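You operate a simulated robot arm through the tools that you are given. There is no shell and no other tool. Be economical: measure what you need, move in short steps, check, and stop when the job is done.

The job below is to be done with a simulated robot arm. You get a single attempt, and the scene is never put back.

TASK
Set the press's depth stop as the job card says.
Fine: free its lock screw with the hex key of the size printed beside it, tighten it again and put the key back. Set down upright: what you pick out.

It is judged by the outcome, as a careful person would: the job done as asked, and still so three seconds after it is handed in. It fails if anything else is knocked over, pushed out of place, dropped, spilled or broken.

THE ROBOT
A 6-joint arm with a two-finger gripper, on a carriage that runs on a rail from [-1.197, -0.002] to [1.143, 0.002] (x, y) and turns from -3.578 to 2.217 rad about z. Base frame: it is fixed where the carriage stands at the start and does not move with it; the origin is on the floor, on the carriage's upright axis, x ahead of it, y to its left, z up. Units: m, rad, N and s.
Its first joint turns from -2.897 to 2.897 rad. Places, roughly: depth stop [0.5, -0.7, 0.9]; lock screw [0.5, -0.7, 0.8]. Payload 2.54 kg.
The TCP is the grasp point between the finger pads, 0.023 m short of the fingertips. In the tool frame z runs along the fingers and y along their closing line. Largest opening 0.126 m; the body of the gripper starts 0.082 m behind the TCP.
Orientation is told as [roll, pitch, yaw] about the base's x, y, z axes, in that order, counted from this pose: with the fingers straight down and closing along the base's y, the tool's x points along the base's -x, its y along +y and its z along -z.

THE INTERFACE
- The arm moves only by the tool step_arm. Its argument "commands" is a list of rows, each an object of numbers (a shift or turn left out is 0, a gripper value left out holds the last): "gripper": the finger opening in m, from 0 to 0.126; "dx", "dy", "dz": the shift along the base's x, y, z in m; "ax", "ay", "az": the turn, a rotation vector about the base's x, y, z in rad. In form: [{"gripper": .., "dx": .., "dy": .., "dz": .., "ax": .., "ay": .., "az": ..}, ...]. A call has 1 to 8 rows; each row shifts and turns the commanded pose from where the row before left it. A row lasts 0.2 s, in which the tool goes at most 0.05 m and 0.15 rad; a call with a longer step from one row to the next is refused whole, and so is a gripper value outside its range. Where a pose cannot be reached the arm comes as near as it can. A force on the tool above 90 N (or 10 N above the force at the start of the call, whichever is more), or a blocked arm, ends the call early, and 0.2 s more pass. The fingers move at their own pace and stop on an object; they squeeze with about 29 N. The grip force told is the motor's: it shows also when the fingers shut on nothing. Time passes only in rows, and 0.2 s behind the last, so rows that do not move let the fingers close. The reply holds the time, the measured pose of the TCP, the force on the tool along the base axes, the opening and the grip force, in the units named above and with some noise, with the torque about the TCP (base axes, N m) and any sound that the robot's microphone picked up.
- Cameras (640 x 400 px; columns grow to the right, rows downward): "scene" is now at [0.0529, 0.2181, 1.5009]; the picture's right is [0.04, -1.00, 0.01], its down [-0.78, -0.04, -0.63] and it looks along [0.63, 0.01, -0.78] (base axes); focal length 214 px, centre (320, 200). "wrist" rides on the gripper at [0.082, 0.014, -0.122] in the tool frame; the picture's right is [-0.17, 0.99, 0.00], its down [-0.79, -0.13, -0.60] and it looks along [-0.59, -0.10, 0.80] (tool axes); focal length 243 px, centre (320, 200). There is no depth. A picture from a camera that has moved, and an enlarged one, comes with that camera's place and axes in the base frame and with its lens.
- snapshot(camera): a new picture of that camera. It takes no simulated time.
- slide_trunk(by): slides the trunk up (or, below 0, down) by that many m; the arm and the scene camera ride with it, the base frame stays. It gives what a move gives, with no picture.
- steer(legs): drives the robot by 1 to 6 legs, each [ahead, left, turn to the left] in m, m and rad, along the robot's own axes; the way and the turn of a leg run together, so that a leg with both is an arc; at most 1.5 m and 3.142 rad a leg. The arm and the cameras ride along, it lands a little off, and it stops where it bumps. It keeps to its track: a leg is cut to what the track allows. It gives what a move gives.
- pan_tilt(pan, tilt): turns the head with the scene camera to pan (to the left, within 2.094 rad either way) and tilt (down, from -0.506 to 1.204), counted from straight ahead of the robot. It gives what a move gives.
- inspect(camera, box): a new picture of the part [left, top, right, bottom] of that camera's present view, enlarged. It takes no simulated time.
- job_done(): hands the job in; it is judged then, once.

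Go step by step. Nothing tells you exact positions but the pictures and the camera data: compare them with the known pose of the tool, close in by small moves and look again before you grip or let go. The budget is 120 turns and 82 pictures, counting those below and the enlarged ones. Unless the task says otherwise, let go and move clear before handing in, and close with one line.

The tools are called after "Request:" as a command line: name --argument value ..., lists and objects as JSON in quotes. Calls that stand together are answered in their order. step_arm: Moves the arm, as the interface text tells. Its arguments: {"type":"object","properties":{"commands":{"type":"array","items":{"type":"object","properties":{"gripper":{"type":"number"},"dx":{"type":"number"},"dy":{"type":"number"},"dz":{"type":"number"},"ax":{"type":"number"},"ay":{"type":"number"},"az":{"type":"number"}}}}},"required":["commands"]} The other tools are called the same way: slide_trunk (by) slides the trunk up or down; steer (legs) drives the base; pan_tilt (pan, tilt) turns the head that bears the scene camera; snapshot (camera) takes a picture; inspect (camera, box) takes an enlarged picture of a part of a camera's view; job_done () hands the job in.

At the start:

```text
time_s: 0.0
ee_pos: [0.3253, -0.3082, 1.1976]
orientation: [-0.012, -0.004, 0.005]
contact_force: [0.1, -0.5, -0.8]
torque: [0.0, -0.02, -0.04]
gripper_width: 0.126
grip_force: 0.0
trunk travel left (down, up): [-0.325, 0.165]
robot x, y, heading: [0.0002, 0.0003, -0.001]
head pan, tilt: [-2.1, 0.895]
```

scene: 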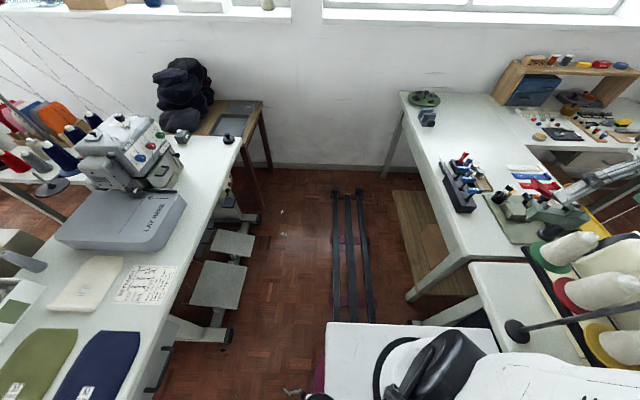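
wrist: 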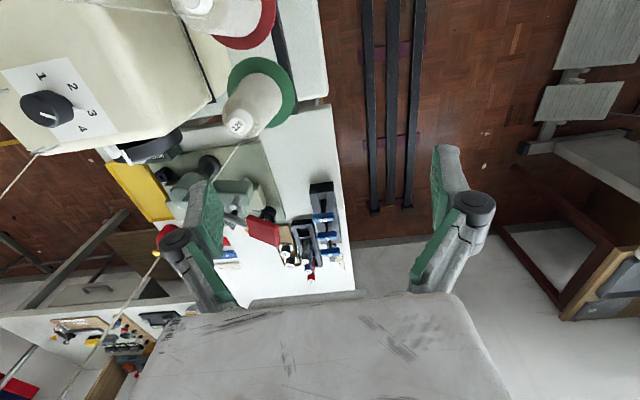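

I see a sewing/embroidery shop with the rail running ahead along x, and the press should be to the right at about (0.5, -0.7). I'll look closer at that bench area.

Request:
inspect --camera "scene" --box '[400, 60, 640, 300]'

Request:
pan_tilt --pan -0.9 --tilt 0.8

Request:
snapshot --camera "scene"

```text
1.67 times, centred on (520, 180) of scene
camera zoom: at [0.0529, 0.2181, 1.5009], right [0.04, -1.0, 0.01], down [-0.78, -0.04, -0.63], along [0.63, 0.01, -0.78], focal length 358 px, centre (-13, 233)
```

zoom: 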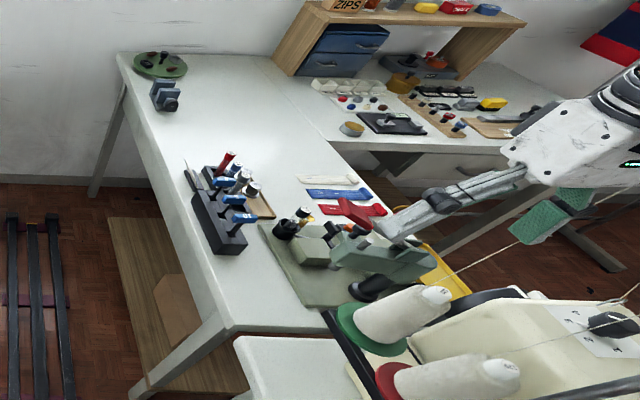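

```text
time_s: 1.4
ee_pos: [0.3274, -0.3082, 1.198]
orientation: [-0.012, -0.003, 0.009]
contact_force: [0.1, 0.5, -0.1]
torque: [-0.02, 0.0, 0.03]
gripper_width: 0.1261
grip_force: 0.1
trunk travel left (down, up): [-0.325, 0.165]
robot x, y, heading: [0.0017, 0.0027, 0.003]
head pan, tilt: [-0.901, 0.799]
```

```text
78 pictures are left
camera scene: at [0.0567, 0.2189, 1.5078], right [0.04, -1.0, 0.01], down [-0.72, -0.04, -0.7], along [0.7, 0.02, -0.72], focal length 214 px, centre (320, 200)
```

scene: 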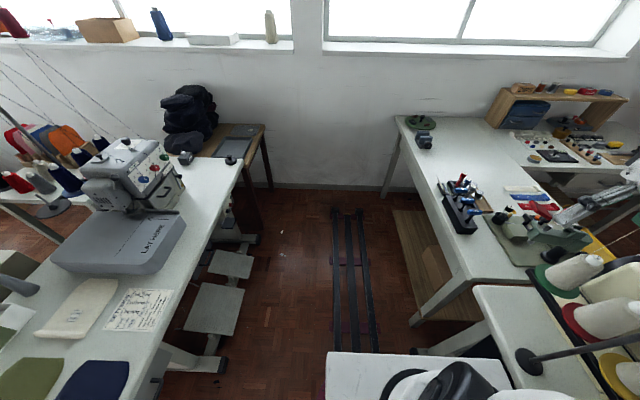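

The pan seems not to shift the view, only the tilt does; the green press is at about (0.57, -0.6), with a tool block beside it. I'll zoom on the paper and on the press area.

Request:
inspect --camera "scene" --box '[90, 280, 190, 342]'

Request:
inspect --camera "scene" --box '[420, 160, 600, 272]'

Request:
inspect --camera "scene" --box '[480, 70, 640, 170]'

```text
6.40 times, centred on (140, 311) of scene
camera zoom: at [0.0567, 0.2189, 1.5078], right [0.04, -1.0, 0.01], down [-0.72, -0.04, -0.7], along [0.7, 0.02, -0.72], focal length 1373 px, centre (1472, -510)
```

zoom: 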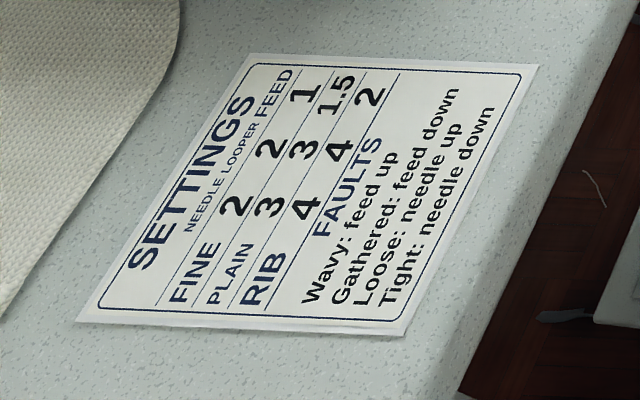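

```text
3.56 times, centred on (510, 216) of scene
camera zoom: at [0.0567, 0.2189, 1.5078], right [0.04, -1.0, 0.01], down [-0.72, -0.04, -0.7], along [0.7, 0.02, -0.72], focal length 763 px, centre (-356, 143)
```

zoom: 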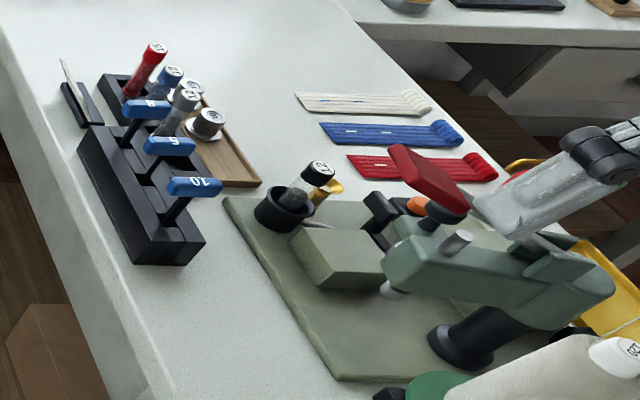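

```text
4.00 times, centred on (560, 120) of scene
camera zoom: at [0.0567, 0.2189, 1.5078], right [0.04, -1.0, 0.01], down [-0.72, -0.04, -0.7], along [0.7, 0.02, -0.72], focal length 858 px, centre (-640, 520)
```

zoom: 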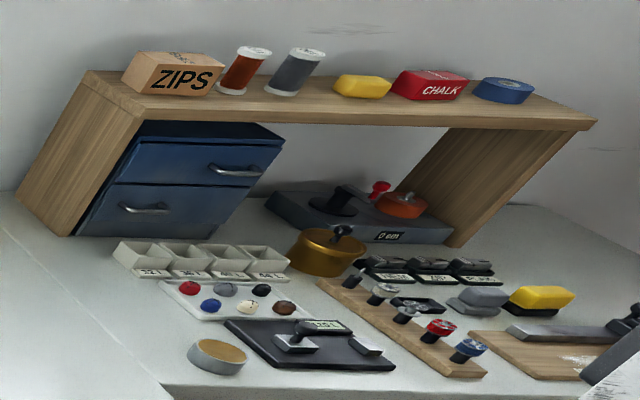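

The hex keys appear to be the blue T-handles in the black block; the job card still has to be found. I'll test the pan once and take a wrist picture.

Request:
pan_tilt --pan -1.8 --tilt 0.8

Request:
snapshot --camera "scene"

```text
time_s: 2.6
ee_pos: [0.3276, -0.3089, 1.1984]
orientation: [-0.011, -0.003, 0.008]
contact_force: [0.3, 0.1, 0.1]
torque: [0.0, 0.01, -0.02]
gripper_width: 0.1262
grip_force: 0.1
trunk travel left (down, up): [-0.325, 0.165]
robot x, y, heading: [0.0037, -0.0006, 0.001]
head pan, tilt: [-1.799, 0.799]
```

```text
74 pictures are left
camera scene: at [0.0575, 0.2185, 1.5085], right [0.03, -1.0, 0.01], down [-0.71, -0.03, -0.7], along [0.7, 0.01, -0.71], focal length 214 px, centre (320, 200)
```

scene: 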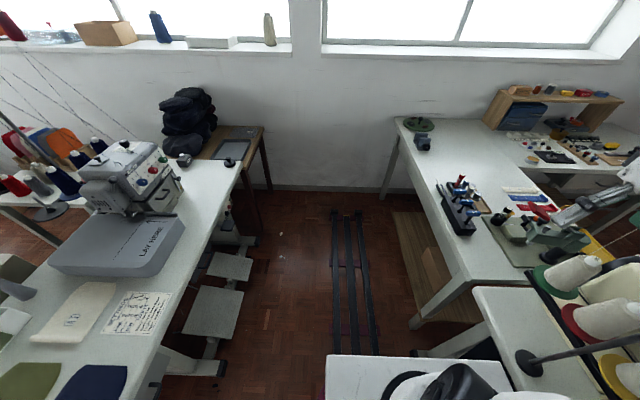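

Pan has no effect, so I'll use the wrist camera and the base for views. I'll zoom the wrist view at the press, which appears upside down there.

Request:
inspect --camera "wrist" --box '[100, 140, 340, 290]'

Request:
slide_trunk --by 0.15

```text
2.67 times, centred on (220, 215) of wrist
camera zoom: at [0.2456, -0.2934, 1.3175], right [0.16, 0.99, -0.01], down [0.79, -0.12, 0.6], along [0.59, -0.1, -0.8], focal length 647 px, centre (587, 160)
```

zoom: 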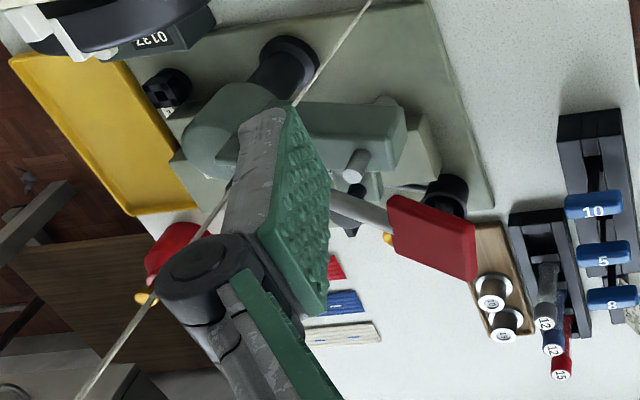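

```text
time_s: 3.4
ee_pos: [0.3348, -0.3118, 1.2432]
orientation: [0.0, 0.0, 0.015]
contact_force: [-17.7, 65.3, -4.5]
torque: [-11.09, -3.07, -0.55]
gripper_width: 0.126
grip_force: 0.0
trunk travel left (down, up): [-0.374, 0.116]
robot x, y, heading: [0.0007, 0.0003, 0.008]
head pan, tilt: [-1.799, 0.799]
stopped: the force on the tool passed its limit at 169 N (the readings are from after the stop); the commanded pose is now the measured one
```

Rising bumped something above the tool. I'll come back down and look.

Request:
slide_trunk --by -0.045

Request:
snapshot --camera "wrist"

Request:
snapshot --camera "scene"

```text
time_s: 4.3
ee_pos: [0.3324, -0.3068, 1.1965]
orientation: [-0.007, -0.002, 0.014]
contact_force: [-0.3, 0.2, -0.2]
torque: [-0.04, 0.0, 0.03]
gripper_width: 0.1259
grip_force: 0.0
trunk travel left (down, up): [-0.329, 0.161]
robot x, y, heading: [-0.0011, -0.0011, 0.004]
head pan, tilt: [-1.799, 0.799]
```

```text
72 pictures are left
camera wrist: at [0.2501, -0.2933, 1.3177], right [0.15, 0.99, -0.01], down [0.79, -0.12, 0.6], along [0.59, -0.1, -0.8], focal length 243 px, centre (320, 200)
```

wrist: 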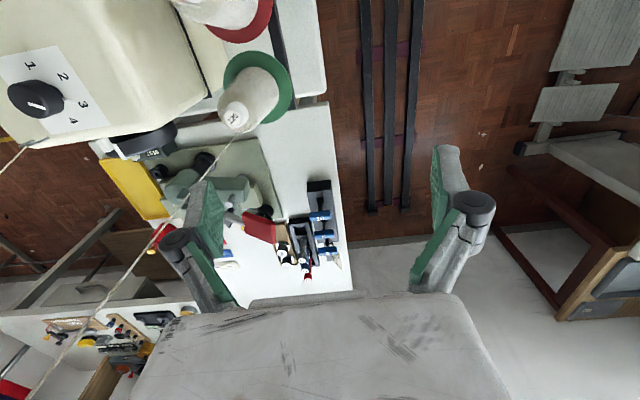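

```text
71 pictures are left
camera scene: at [0.0603, 0.2154, 1.5126], right [0.02, -1.0, 0.01], down [-0.71, -0.02, -0.7], along [0.7, 0.01, -0.71], focal length 214 px, centre (320, 200)
```

scene: 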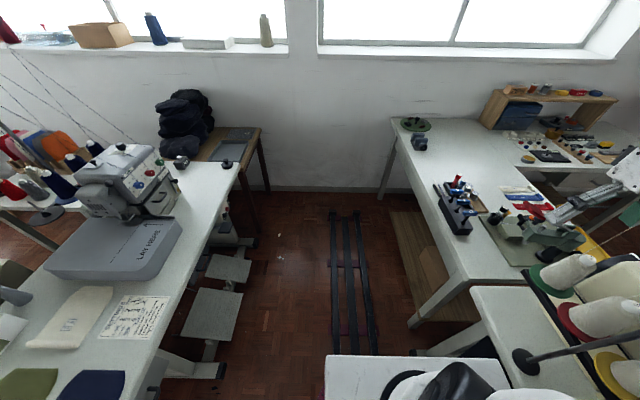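

A thread stand is on the -y side above the hand. I'll pull the hand away to +y, then drive ahead clear of it.

Request:
step_arm --commands '[{"dy": 0.04}, {"dy": 0.04}, {"dy": 0.04}, {}]'

Request:
steer --legs '[[0.5, 0, 0]]'

Request:
snapshot --camera "scene"

Request:
snapshot --camera "wrist"

```text
time_s: 5.5
ee_pos: [0.3692, -0.2193, 1.2052]
orientation: [0.005, 0.0, 0.016]
contact_force: [0.9, -0.6, -0.4]
torque: [-0.01, 0.02, -0.01]
gripper_width: 0.1259
grip_force: 0.1
trunk travel left (down, up): [-0.329, 0.161]
robot x, y, heading: [-0.0008, -0.0003, 0.001]
head pan, tilt: [-1.799, 0.799]
stopped in row 4: the arm was blocked; the commanded pose is now the measured one
```

```text
time_s: 8.4
ee_pos: [0.8746, -0.2152, 1.2043]
orientation: [0.007, 0.001, 0.02]
contact_force: [0.8, -0.5, 0.4]
torque: [-0.02, 0.01, -0.01]
gripper_width: 0.1259
grip_force: 0.0
trunk travel left (down, up): [-0.329, 0.161]
robot x, y, heading: [0.5076, -0.0002, 0.007]
head pan, tilt: [-1.799, 0.799]
```

```text
70 pictures are left
camera scene: at [0.5513, 0.1584, 1.5062], right [-0.54, -0.84, 0.0], down [-0.66, 0.43, -0.62], along [0.52, -0.33, -0.79], focal length 214 px, centre (320, 200)
```

scene: 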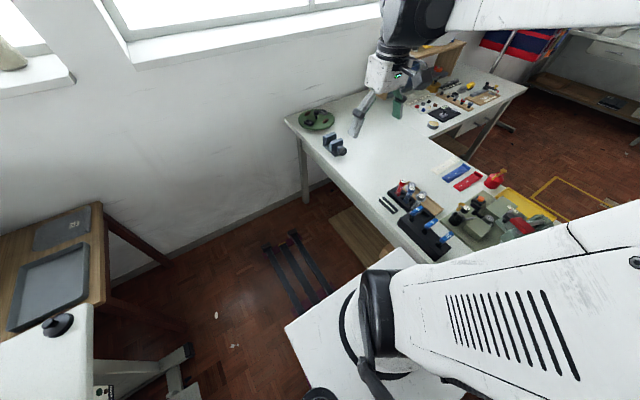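

```text
69 pictures are left
camera wrist: at [0.7918, -0.2052, 1.3255], right [0.15, 0.99, 0.0], down [0.79, -0.12, 0.6], along [0.59, -0.08, -0.8], focal length 243 px, centre (320, 200)
```

wrist: 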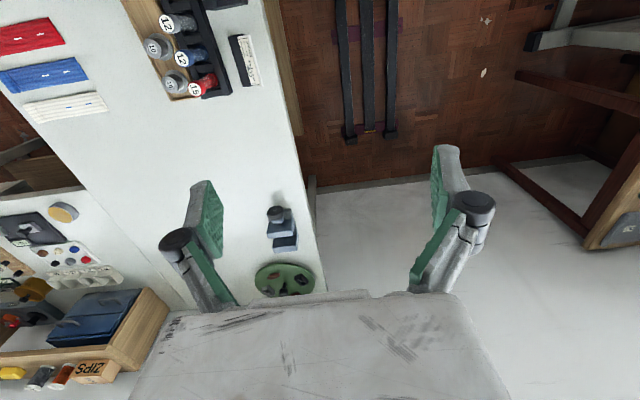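

Now clear; the head is turning somewhat too. There's a small card at the bench edge near the rack; let me zoom on it and the press.

Request:
inspect --camera "wrist" --box '[130, 0, 290, 100]'

Request:
inspect --camera "scene" --box '[370, 160, 570, 285]'

```text
4.00 times, centred on (210, 50) of wrist
camera zoom: at [0.7918, -0.2052, 1.3255], right [0.15, 0.99, 0.0], down [0.79, -0.12, 0.6], along [0.59, -0.08, -0.8], focal length 970 px, centre (760, 800)
```

zoom: 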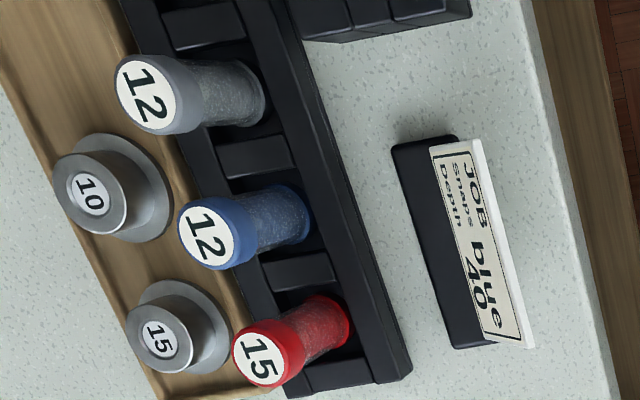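

```text
3.20 times, centred on (470, 222) of scene
camera zoom: at [0.5513, 0.1584, 1.5062], right [-0.54, -0.84, 0.0], down [-0.66, 0.43, -0.62], along [0.52, -0.33, -0.79], focal length 686 px, centre (-160, 128)
```

zoom: 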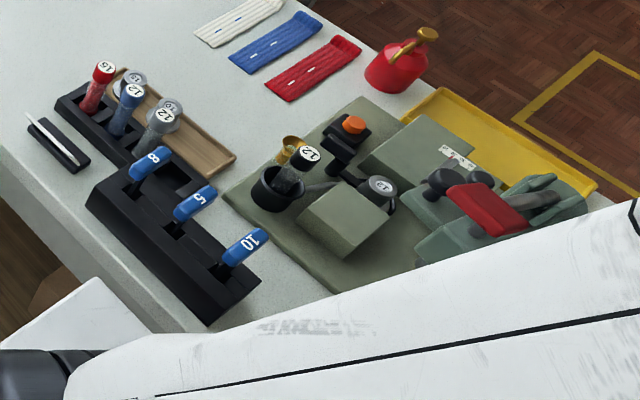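

The card reads: blue snaps, depth 40. Keys are 8, 5 and 10. I'll drive further along and turn right to face the bench for a frontal view.

Request:
steer --legs '[[0.35, 0, 0], [0, 0, -1.2]]'

Request:
snapshot --camera "scene"

Request:
snapshot --camera "wrist"

```text
time_s: 13.6
ee_pos: [0.8013, -0.4204, 1.2052]
orientation: [0.004, 0.001, -1.151]
contact_force: [-0.7, -0.2, -0.2]
torque: [-0.03, 0.01, -0.03]
gripper_width: 0.126
grip_force: 0.1
trunk travel left (down, up): [-0.329, 0.161]
robot x, y, heading: [0.8558, 0.0025, -1.166]
head pan, tilt: [-1.799, 0.799]
```

```text
66 pictures are left
camera scene: at [1.0228, 0.0217, 1.5086], right [-0.99, 0.17, 0.0], down [0.13, 0.76, -0.64], along [-0.11, -0.63, -0.77], focal length 214 px, centre (320, 200)
```

scene: 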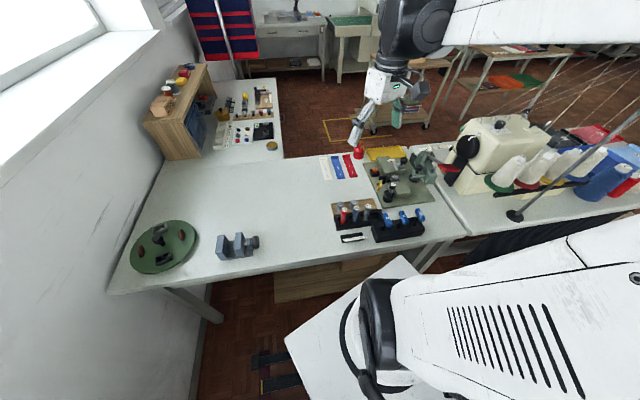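

```text
65 pictures are left
camera wrist: at [0.7801, -0.3418, 1.3255], right [0.97, 0.25, 0.0], down [0.2, -0.78, 0.6], along [0.15, -0.58, -0.8], focal length 243 px, centre (320, 200)
```

wrist: 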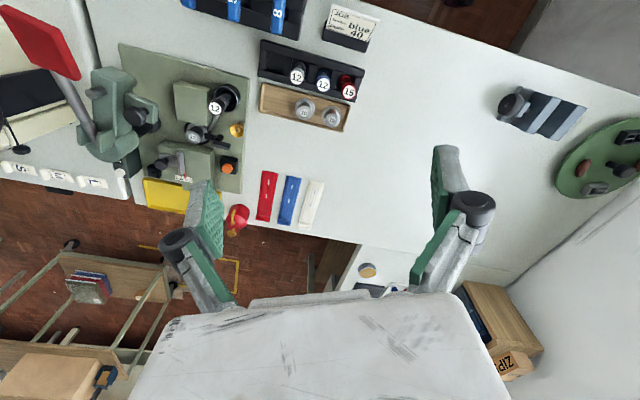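

Good views now. Zoom on the press from both cameras.

Request:
inspect --camera "wrist" --box '[70, 70, 260, 190]'

Request:
inspect --camera "scene" --box '[330, 140, 450, 215]'

```text
3.33 times, centred on (165, 130) of wrist
camera zoom: at [0.7801, -0.3418, 1.3255], right [0.97, 0.25, 0.0], down [0.2, -0.78, 0.6], along [0.15, -0.58, -0.8], focal length 809 px, centre (837, 433)
```

zoom: 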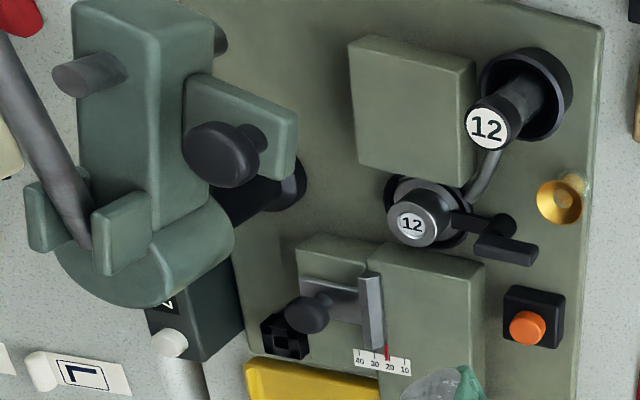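

```text
5.33 times, centred on (390, 178) of scene
camera zoom: at [1.0228, 0.0217, 1.5086], right [-0.99, 0.17, 0.0], down [0.13, 0.76, -0.64], along [-0.11, -0.63, -0.77], focal length 1144 px, centre (-53, 320)
```

zoom: 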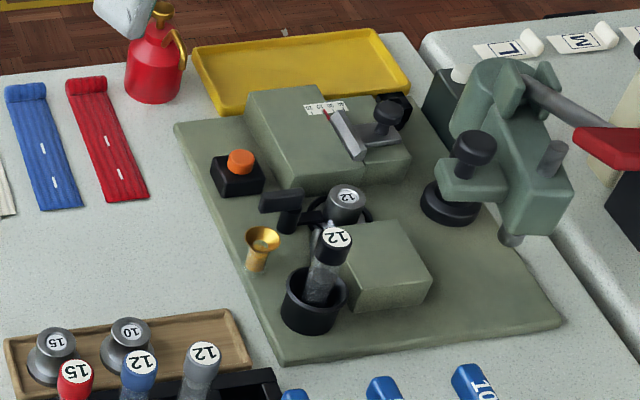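

The depth stop looks like the slider with the 40-30-20-10 scale near (0.56, -0.68, 0.87), reading about 20 now. I'll bring the wrist camera closer.

Request:
step_arm --commands '[{"dx": -0.035, "dy": -0.03, "dz": -0.015}, {"dx": -0.035, "dy": -0.03, "dz": -0.02}, {"dx": -0.035, "dy": -0.03, "dz": -0.02}, {"dx": -0.035, "dy": -0.03, "dz": -0.02}, {}]'

Request:
inspect --camera "wrist" --box '[120, 50, 360, 200]'

```text
refused: row 2 steps farther than a row can; nothing moved
```

```text
2.67 times, centred on (240, 125) of wrist
camera zoom: at [0.7801, -0.3418, 1.3255], right [0.97, 0.25, 0.0], down [0.2, -0.78, 0.6], along [0.15, -0.58, -0.8], focal length 647 px, centre (533, 400)
```

zoom: 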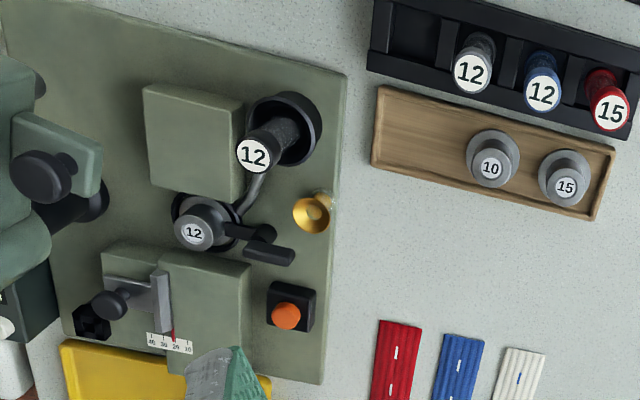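

Request:
step_arm --commands '[{"dx": -0.03, "dy": -0.028, "dz": -0.015}, {"dx": -0.03, "dy": -0.028, "dz": -0.015}, {"dx": -0.03, "dy": -0.028, "dz": -0.02}, {"dx": -0.03, "dy": -0.028, "dz": -0.02}, {"dx": -0.02, "dy": -0.018, "dz": -0.02}, {}]'

Request:
snapshot --camera "wrist"

```text
time_s: 15.0
ee_pos: [0.6606, -0.5499, 1.113]
orientation: [0.005, 0.0, -1.15]
contact_force: [-0.1, -0.4, -0.2]
torque: [0.06, -0.02, 0.05]
gripper_width: 0.126
grip_force: 0.1
trunk travel left (down, up): [-0.329, 0.161]
robot x, y, heading: [0.859, 0.0028, -1.165]
head pan, tilt: [-1.799, 0.799]
```

```text
61 pictures are left
camera wrist: at [0.6396, -0.4704, 1.2336], right [0.97, 0.25, 0.0], down [0.2, -0.78, 0.6], along [0.15, -0.58, -0.8], focal length 243 px, centre (320, 200)
```

wrist: 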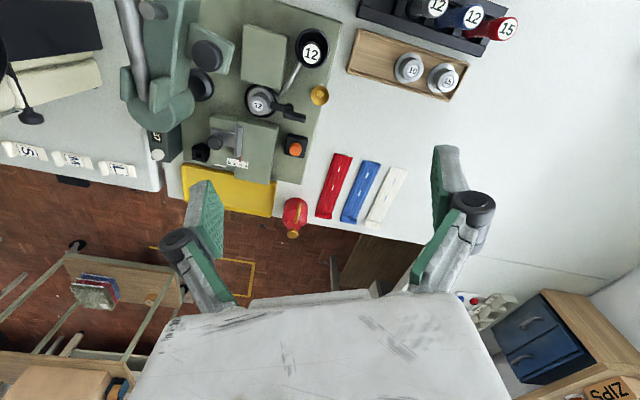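

Request:
inspect --camera "wrist" --box '[175, 100, 287, 170]'

```text
5.71 times, centred on (231, 135) of wrist
camera zoom: at [0.6396, -0.4704, 1.2336], right [0.97, 0.25, 0.0], down [0.2, -0.78, 0.6], along [0.15, -0.58, -0.8], focal length 1386 px, centre (829, 571)
```

zoom: 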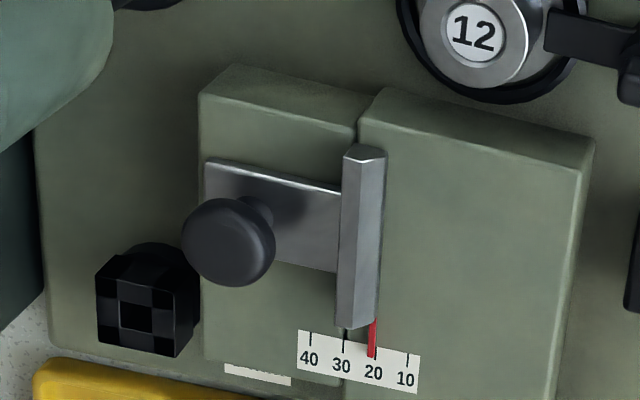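

The depth stop slides along x and must go from ~21 to 40 (about 19 mm toward -x). The lock screw isn't obvious: I'll zoom on the dark item by the block.

Request:
inspect --camera "wrist" --box '[180, 132, 244, 172]'

Request:
inspect --camera "scene" --box '[380, 140, 428, 170]'

```text
10.00 times, centred on (212, 152) of wrist
camera zoom: at [0.6396, -0.4704, 1.2336], right [0.97, 0.25, 0.0], down [0.2, -0.78, 0.6], along [0.15, -0.58, -0.8], focal length 2426 px, centre (1400, 680)
```

zoom: 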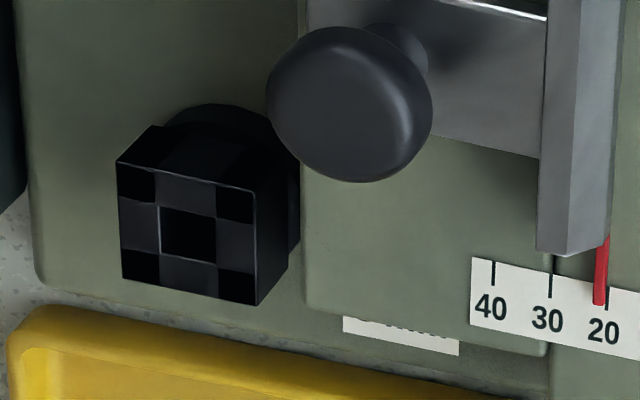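

```text
13.33 times, centred on (404, 155) of scene
camera zoom: at [0.9563, 0.0825, 1.5146], right [-0.18, 0.98, 0.0], down [0.71, 0.13, -0.7], along [-0.69, -0.12, -0.72], focal length 2860 px, centre (-800, 800)
```

zoom: 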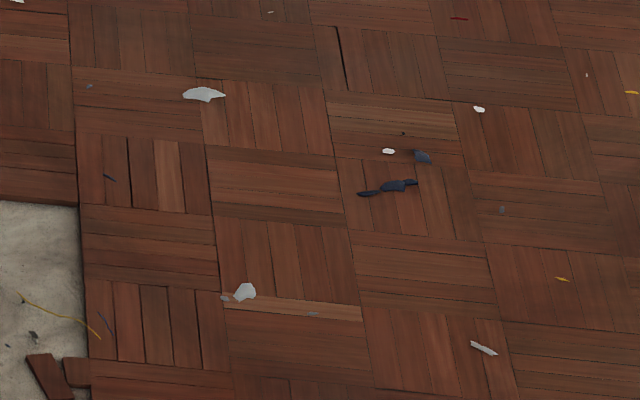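

The head pans freely now. The dark piece is a vertical screw head with an upward socket; the white label behind the block needs a view from farther back, so I shift the hand to -y.

Request:
step_arm --commands '[{"dy": -0.05}, {"dy": -0.05}, {"dy": -0.05}, {"dy": -0.05}, {}]'

Request:
pan_tilt --pan -0.9 --tilt 0.65

Request:
inspect --camera "wrist" --box '[180, 10, 292, 80]'

Request:
snapshot --camera "scene"

```text
time_s: 16.2
ee_pos: [0.6593, -0.7545, 1.113]
orientation: [0.006, 0.003, -1.15]
contact_force: [-0.9, -0.1, -1.3]
torque: [0.04, 0.01, 0.0]
gripper_width: 0.1262
grip_force: 0.1
trunk travel left (down, up): [-0.329, 0.161]
robot x, y, heading: [0.8526, -0.0005, -1.167]
head pan, tilt: [-1.799, 0.799]
```

```text
time_s: 17.4
ee_pos: [0.6599, -0.7529, 1.1152]
orientation: [0.006, 0.001, -1.149]
contact_force: [-0.3, -0.2, -0.3]
torque: [0.0, -0.03, 0.02]
gripper_width: 0.1259
grip_force: 0.0
trunk travel left (down, up): [-0.329, 0.161]
robot x, y, heading: [0.8586, 0.0007, -1.165]
head pan, tilt: [-0.901, 0.649]
```

```text
5.71 times, centred on (236, 45) of wrist
camera zoom: at [0.6388, -0.6732, 1.235], right [0.97, 0.25, 0.0], down [0.2, -0.78, 0.6], along [0.15, -0.58, -0.8], focal length 1386 px, centre (800, 1086)
```

zoom: 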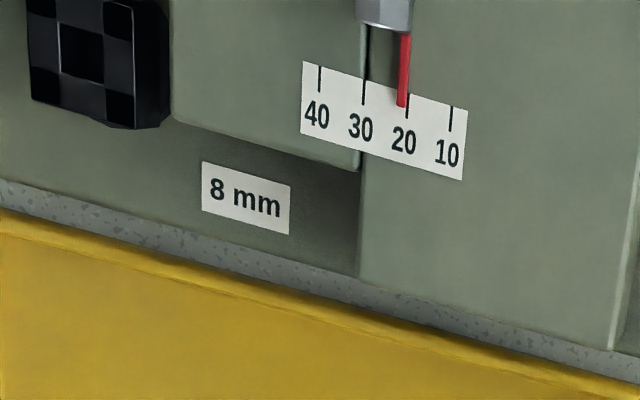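

```text
56 pictures are left
camera scene: at [0.9947, 0.021, 1.5271], right [-0.88, 0.47, 0.0], down [0.29, 0.53, -0.8], along [-0.38, -0.7, -0.6], focal length 214 px, centre (320, 200)
```

scene: 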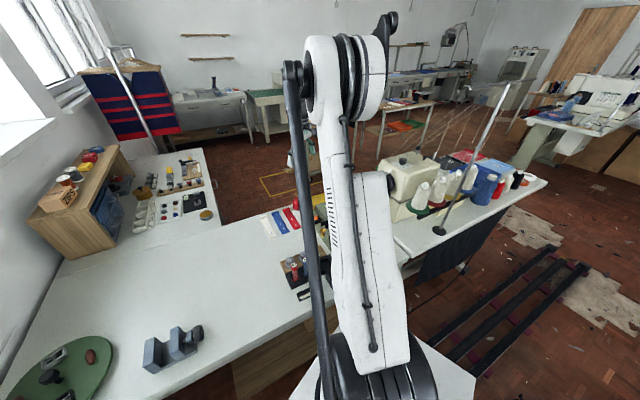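

The screw needs the 8 mm key, which is the one at the high-x end of the stand, about (0.72, -0.35). I'll pull the hand back and move the base to x≈1.06 so that key and screw are both in reach.

Request:
step_arm --commands '[{"dy": 0.048}, {"dy": 0.048}, {"dy": 0.048}, {"dy": 0.048}, {"dy": 0.048}, {}]'

Request:
steer --legs '[[0.079, 0.184, 0]]'

Request:
snapshot --camera "wrist"

Request:
snapshot --camera "scene"

```text
time_s: 18.8
ee_pos: [0.6603, -0.5112, 1.1147]
orientation: [0.004, -0.001, -1.15]
contact_force: [-0.8, 0.4, 0.2]
torque: [-0.07, -0.01, -0.03]
gripper_width: 0.126
grip_force: 0.0
trunk travel left (down, up): [-0.329, 0.161]
robot x, y, heading: [0.856, 0.0044, -1.167]
head pan, tilt: [-0.901, 0.649]
```

```text
time_s: 20.4
ee_pos: [0.8625, -0.5118, 1.1142]
orientation: [0.005, 0.0, -1.151]
contact_force: [0.6, 0.2, 0.7]
torque: [0.02, -0.01, 0.02]
gripper_width: 0.1261
grip_force: 0.1
trunk travel left (down, up): [-0.329, 0.161]
robot x, y, heading: [1.0605, 0.0051, -1.161]
head pan, tilt: [-0.901, 0.649]
```

```text
55 pictures are left
camera wrist: at [0.8411, -0.4314, 1.2351], right [0.97, 0.25, 0.0], down [0.2, -0.78, 0.6], along [0.15, -0.58, -0.8], focal length 243 px, centre (320, 200)
```

wrist: 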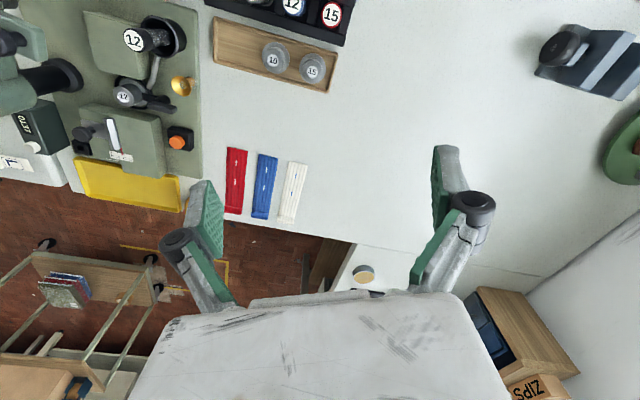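

```text
54 pictures are left
camera scene: at [1.1972, 0.0215, 1.5271], right [-0.88, 0.47, 0.0], down [0.29, 0.53, -0.8], along [-0.38, -0.7, -0.6], focal length 214 px, centre (320, 200)
```

scene: 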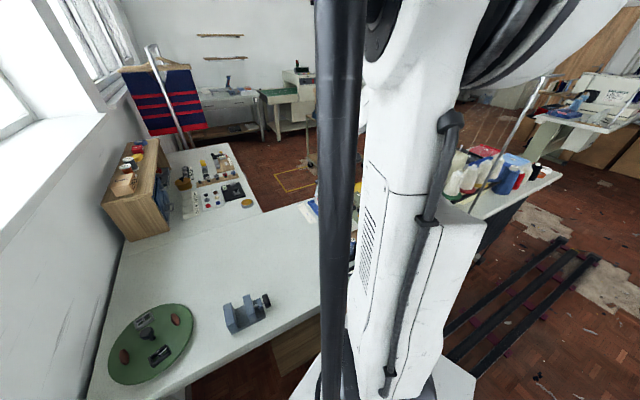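

I now turn the hand to close along x (the T-bars run along y) and bring it over the key stand for a look.

Request:
step_arm --commands '[{"dx": -0.028, "dy": 0.036, "az": -0.1}, {"dx": -0.028, "dy": 0.036, "az": -0.1}, {"dx": -0.028, "dy": 0.036, "az": -0.1}, {"dx": -0.028, "dy": 0.036, "az": -0.12}, {"dx": -0.028, "dy": 0.036}, {}]'

Request:
snapshot --camera "wrist"

```text
time_s: 21.8
ee_pos: [0.7209, -0.3325, 1.1133]
orientation: [0.005, -0.002, -1.57]
contact_force: [0.2, -0.1, 0.9]
torque: [-0.04, 0.0, 0.0]
gripper_width: 0.1261
grip_force: 0.0
trunk travel left (down, up): [-0.329, 0.161]
robot x, y, heading: [1.0596, -0.0002, -1.161]
head pan, tilt: [-0.901, 0.649]
```

```text
53 pictures are left
camera wrist: at [0.7356, -0.2504, 1.2343], right [0.99, -0.16, 0.0], down [-0.13, -0.79, 0.6], along [-0.09, -0.59, -0.8], focal length 243 px, centre (320, 200)
```

wrist: 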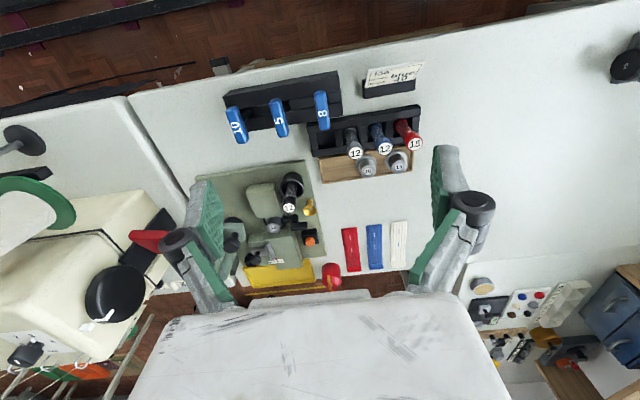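

Key 8 is the right-most blue T-bar at (322,110). Zoom in on it.

Request:
inspect --camera "wrist" --box '[216, 66, 376, 166]'

```text
4.00 times, centred on (296, 116) of wrist
camera zoom: at [0.7356, -0.2504, 1.2343], right [0.99, -0.16, 0.0], down [-0.13, -0.79, 0.6], along [-0.09, -0.59, -0.8], focal length 970 px, centre (416, 536)
```

zoom: 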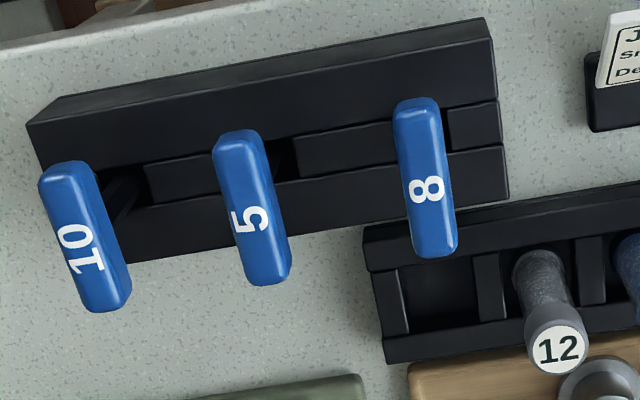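

Key 8's T-bar runs along y, centred near (0.7245, -0.349), top about z 0.90; the stand's top is around 0.85. I'll narrow the fingers and descend in stages.

Request:
step_arm --commands '[{"gripper": 0.05, "dx": 0.0035, "dy": -0.0165}, {"dz": -0.045}, {"dz": -0.045}, {"dz": -0.045}, {}, {}]'

Request:
snapshot --camera "wrist"

```text
time_s: 23.2
ee_pos: [0.7257, -0.3456, 0.9801]
orientation: [0.003, -0.001, -1.569]
contact_force: [-0.7, -0.9, 1.0]
torque: [-0.02, -0.01, 0.02]
gripper_width: 0.0502
grip_force: 0.0
trunk travel left (down, up): [-0.329, 0.161]
robot x, y, heading: [1.0584, 0.0018, -1.169]
head pan, tilt: [-0.901, 0.649]
```

```text
51 pictures are left
camera wrist: at [0.7381, -0.2646, 1.1003], right [0.99, -0.16, 0.0], down [-0.13, -0.79, 0.6], along [-0.09, -0.59, -0.8], focal length 243 px, centre (320, 200)
```

wrist: 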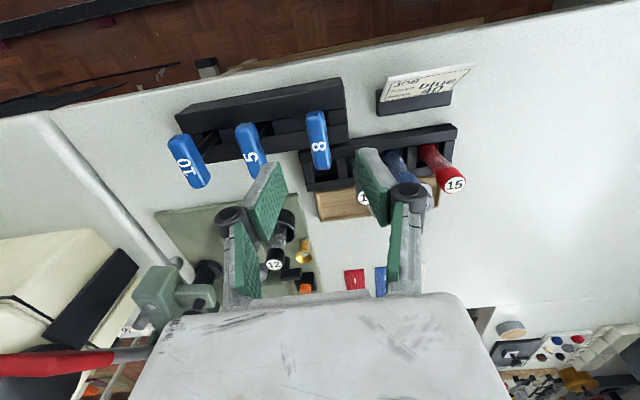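

Alignment agrees: bar at (0.724, -0.348). Descend and grip.

Request:
step_arm --commands '[{"dx": -0.001, "dy": -0.002, "dz": -0.045}, {"dz": -0.042}, {}, {"gripper": 0.0}, {}, {}, {}]'

Request:
snapshot --camera "wrist"

```text
time_s: 24.8
ee_pos: [0.7222, -0.3513, 0.8939]
orientation: [0.006, 0.0, -1.569]
contact_force: [0.1, -0.4, 0.1]
torque: [0.01, 0.01, 0.04]
gripper_width: 0.0082
grip_force: 28.9
trunk travel left (down, up): [-0.329, 0.161]
robot x, y, heading: [1.0604, -0.0017, -1.163]
head pan, tilt: [-0.901, 0.649]
```

```text
50 pictures are left
camera wrist: at [0.7363, -0.2684, 1.0143], right [0.99, -0.16, 0.0], down [-0.13, -0.79, 0.6], along [-0.09, -0.59, -0.8], focal length 243 px, centre (320, 200)
```

wrist: 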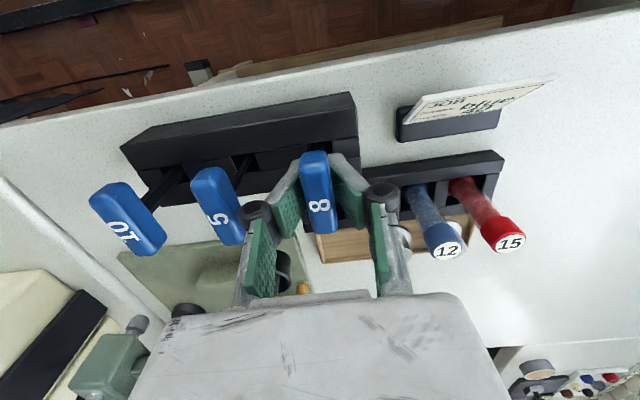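

The opening of 8.2 mm suggests the pads sit on the 8 mm shaft. Let me zoom to verify before lifting.

Request:
inspect --camera "wrist" --box '[240, 130, 400, 230]'

```text
4.00 times, centred on (320, 180) of wrist
camera zoom: at [0.7363, -0.2684, 1.0143], right [0.99, -0.16, 0.0], down [-0.13, -0.79, 0.6], along [-0.09, -0.59, -0.8], focal length 970 px, centre (320, 280)
```

zoom: 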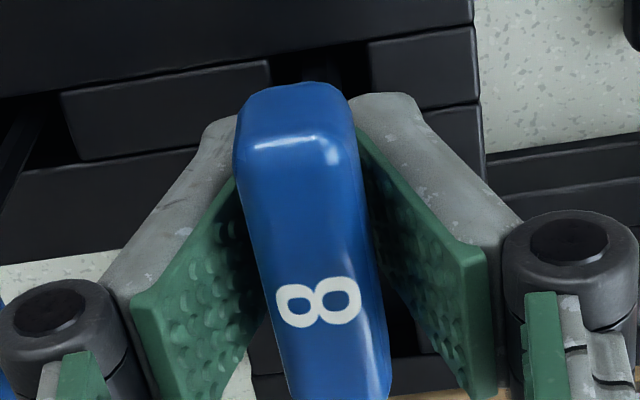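

I'll lift a little and check that the key comes along cleanly.

Request:
step_arm --commands '[{"dz": 0.02}, {"dz": 0.03}, {"dz": 0.04}, {}]'

Request:
snapshot --camera "wrist"

```text
time_s: 25.8
ee_pos: [0.7237, -0.3514, 0.9843]
orientation: [0.005, 0.0, -1.57]
contact_force: [-0.1, -0.3, -1.3]
torque: [0.01, 0.02, -0.01]
gripper_width: 0.0083
grip_force: 28.8
trunk travel left (down, up): [-0.329, 0.161]
robot x, y, heading: [1.0602, 0.0026, -1.165]
head pan, tilt: [-0.901, 0.649]
```

```text
48 pictures are left
camera wrist: at [0.7371, -0.268, 1.1047], right [0.99, -0.16, 0.0], down [-0.13, -0.79, 0.6], along [-0.09, -0.59, -0.8], focal length 243 px, centre (320, 200)
```

wrist: 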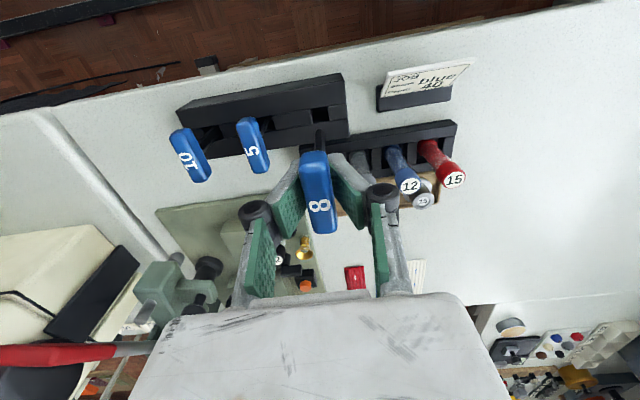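

The key is out with the grip. Lift further and check the key's length with the scene camera.

Request:
step_arm --commands '[{"dz": 0.04}, {"dz": 0.04}, {"dz": 0.03}, {}]'

Request:
pan_tilt --pan -1.0 --tilt 0.8

Request:
snapshot --camera "scene"

Request:
snapshot --camera "wrist"

```text
time_s: 26.8
ee_pos: [0.7249, -0.3488, 1.0924]
orientation: [0.006, 0.001, -1.57]
contact_force: [0.1, -0.7, -1.0]
torque: [0.0, 0.01, 0.0]
gripper_width: 0.0085
grip_force: 29.0
trunk travel left (down, up): [-0.329, 0.161]
robot x, y, heading: [1.0585, 0.0031, -1.165]
head pan, tilt: [-0.901, 0.649]
```

```text
time_s: 27.5
ee_pos: [0.7246, -0.3489, 1.0925]
orientation: [0.005, 0.0, -1.569]
contact_force: [1.1, 0.1, -1.0]
torque: [-0.02, -0.01, -0.01]
gripper_width: 0.008
grip_force: 29.2
trunk travel left (down, up): [-0.329, 0.161]
robot x, y, heading: [1.0596, 0.0017, -1.163]
head pan, tilt: [-1.0, 0.799]
```

```text
47 pictures are left
camera scene: at [1.1932, 0.0309, 1.5146], right [-0.83, 0.56, 0.0], down [0.4, 0.59, -0.7], along [-0.39, -0.58, -0.72], focal length 214 px, centre (320, 200)
```

scene: 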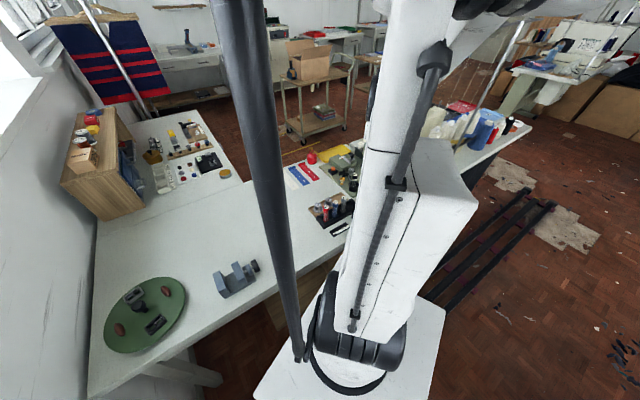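

```text
46 pictures are left
camera wrist: at [0.7378, -0.2669, 1.2123], right [0.99, -0.16, 0.0], down [-0.13, -0.79, 0.6], along [-0.09, -0.59, -0.8], focal length 243 px, centre (320, 200)
```

wrist: 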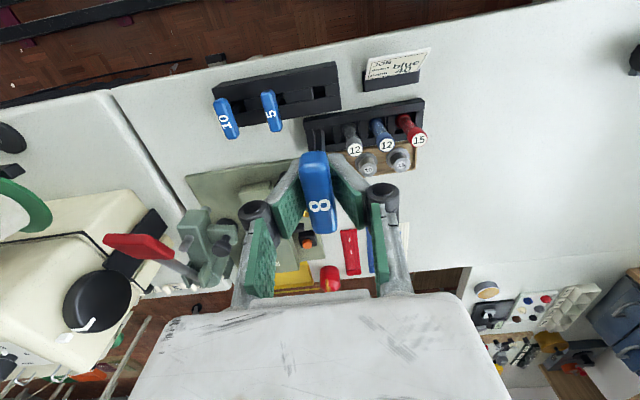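

Request:
inspect --camera "wrist" --box '[250, 85, 378, 165]'

```text
5.00 times, centred on (314, 125) of wrist
camera zoom: at [0.7378, -0.2669, 1.2123], right [0.99, -0.16, 0.0], down [-0.13, -0.79, 0.6], along [-0.09, -0.59, -0.8], focal length 1213 px, centre (350, 575)
```

zoom: 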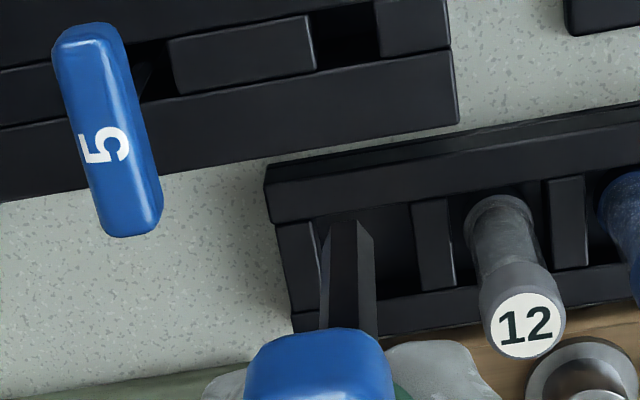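

The key hangs about 0.101 m below the TCP, and the screw's socket is at about (0.477, -0.715, 0.835). I'll carry the key over there at height, avoiding the press lever.

Request:
step_arm --commands '[{"dx": -0.01, "dy": -0.046}, {"dx": -0.01, "dy": -0.046}, {"dx": -0.01, "dy": -0.046}, {"dx": -0.01, "dy": -0.046}, {"dx": -0.01, "dy": -0.046}, {}]'

Request:
step_arm --commands '[{"dx": -0.0395, "dy": -0.0272}, {"dx": -0.0395, "dy": -0.0272}, {"dx": -0.0395, "dy": -0.0272}, {"dx": -0.0395, "dy": -0.0272}, {"dx": -0.0395, "dy": -0.0272}, {}]'

Request:
snapshot --camera "wrist"

```text
time_s: 28.9
ee_pos: [0.6751, -0.58, 1.0915]
orientation: [0.005, 0.001, -1.567]
contact_force: [-0.7, -0.2, -1.5]
torque: [0.04, -0.02, 0.0]
gripper_width: 0.0081
grip_force: 29.6
trunk travel left (down, up): [-0.329, 0.161]
robot x, y, heading: [1.0618, 0.0012, -1.164]
head pan, tilt: [-1.0, 0.799]
```

```text
time_s: 30.3
ee_pos: [0.4792, -0.7142, 1.0935]
orientation: [0.004, 0.003, -1.569]
contact_force: [-0.4, 0.1, -1.4]
torque: [0.06, -0.04, 0.0]
gripper_width: 0.0081
grip_force: 28.4
trunk travel left (down, up): [-0.329, 0.161]
robot x, y, heading: [1.0561, -0.0031, -1.162]
head pan, tilt: [-1.0, 0.799]
```

```text
44 pictures are left
camera wrist: at [0.4927, -0.6336, 1.2139], right [0.99, -0.16, 0.0], down [-0.13, -0.79, 0.6], along [-0.09, -0.59, -0.8], focal length 243 px, centre (320, 200)
```

wrist: 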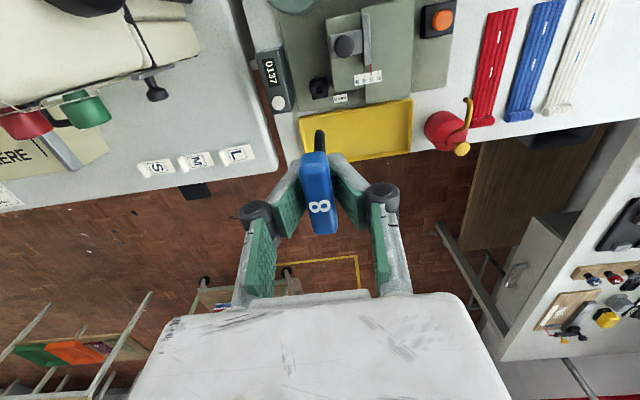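

Request:
inspect --camera "wrist" --box '[272, 70, 368, 130]'

```text
6.67 times, centred on (320, 100) of wrist
camera zoom: at [0.4927, -0.6336, 1.2139], right [0.99, -0.16, 0.0], down [-0.13, -0.79, 0.6], along [-0.09, -0.59, -0.8], focal length 1618 px, centre (320, 867)
```

zoom: 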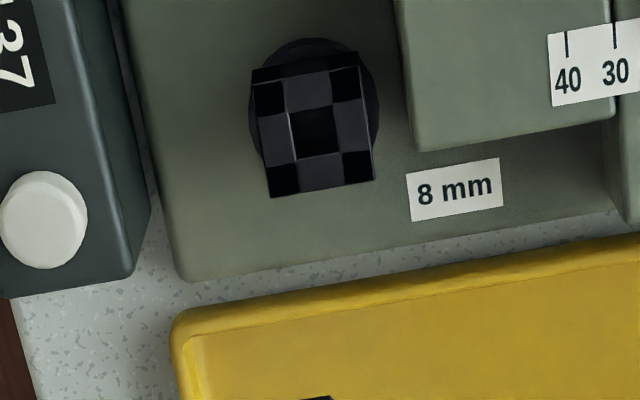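

The socket is within about 1 mm of the TCP axis. Nudge and descend to just above it.

Request:
step_arm --commands '[{"dx": 0.001, "dy": -0.001, "dz": -0.04}, {"dz": -0.045}, {"dz": -0.045}, {}]'

Request:
inspect --camera "wrist" --box '[240, 60, 400, 160]'

```text
time_s: 31.3
ee_pos: [0.478, -0.7175, 0.9622]
orientation: [0.004, 0.0, -1.569]
contact_force: [-0.5, -2.1, -1.0]
torque: [-0.01, -0.01, 0.04]
gripper_width: 0.0082
grip_force: 28.5
trunk travel left (down, up): [-0.329, 0.161]
robot x, y, heading: [1.0587, -0.0017, -1.162]
head pan, tilt: [-1.0, 0.799]
```

```text
4.00 times, centred on (320, 110) of wrist
camera zoom: at [0.4912, -0.635, 1.0835], right [0.99, -0.16, 0.0], down [-0.13, -0.79, 0.6], along [-0.09, -0.59, -0.8], focal length 970 px, centre (320, 560)
```

zoom: 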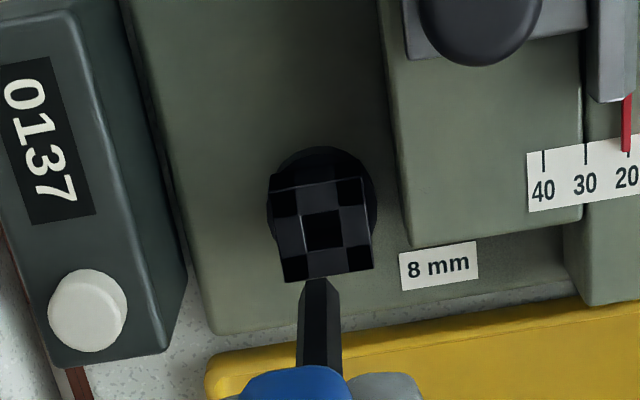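

Request:
step_arm --commands '[{"dx": 0.002, "dy": -0.0005, "dz": -0.02}, {}, {}]'

Request:
inspect --camera "wrist" --box '[272, 85, 368, 145]'

```text
time_s: 32.1
ee_pos: [0.4789, -0.7167, 0.9443]
orientation: [0.005, -0.001, -1.57]
contact_force: [-0.7, -0.1, -1.2]
torque: [-0.02, 0.0, 0.0]
gripper_width: 0.0081
grip_force: 29.3
trunk travel left (down, up): [-0.329, 0.161]
robot x, y, heading: [1.0591, 0.0049, -1.165]
head pan, tilt: [-1.0, 0.799]
```

```text
6.67 times, centred on (320, 115) of wrist
camera zoom: at [0.4928, -0.6355, 1.0644], right [0.99, -0.16, 0.0], down [-0.13, -0.79, 0.6], along [-0.09, -0.59, -0.8], focal length 1618 px, centre (320, 767)
```

zoom: 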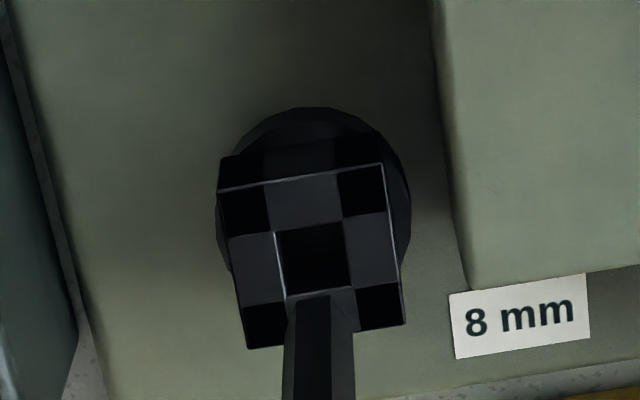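

Request:
step_arm --commands '[{"dx": -0.001, "dy": 0.0005, "dz": -0.01}, {}, {}]'

Request:
inspect --camera "wrist" --box '[272, 90, 368, 150]'

```text
time_s: 32.9
ee_pos: [0.4786, -0.7176, 0.9341]
orientation: [0.005, -0.001, -1.569]
contact_force: [-0.6, 0.3, -1.3]
torque: [0.01, -0.01, -0.02]
gripper_width: 0.0079
grip_force: 29.2
trunk travel left (down, up): [-0.329, 0.161]
robot x, y, heading: [1.0589, -0.0009, -1.166]
head pan, tilt: [-1.0, 0.799]
```

```text
6.67 times, centred on (320, 120) of wrist
camera zoom: at [0.492, -0.6354, 1.0544], right [0.99, -0.16, 0.0], down [-0.13, -0.79, 0.6], along [-0.09, -0.59, -0.8], focal length 1618 px, centre (320, 733)
```

zoom: 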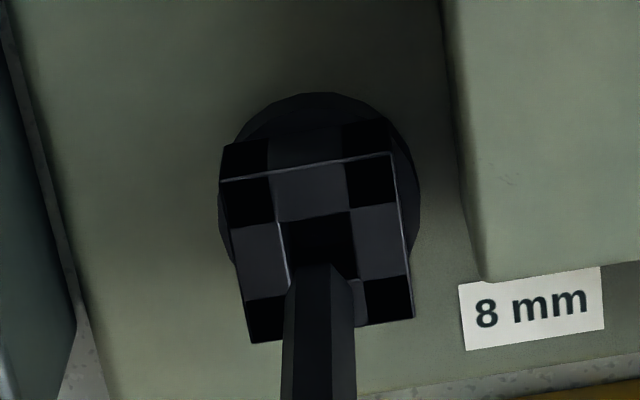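

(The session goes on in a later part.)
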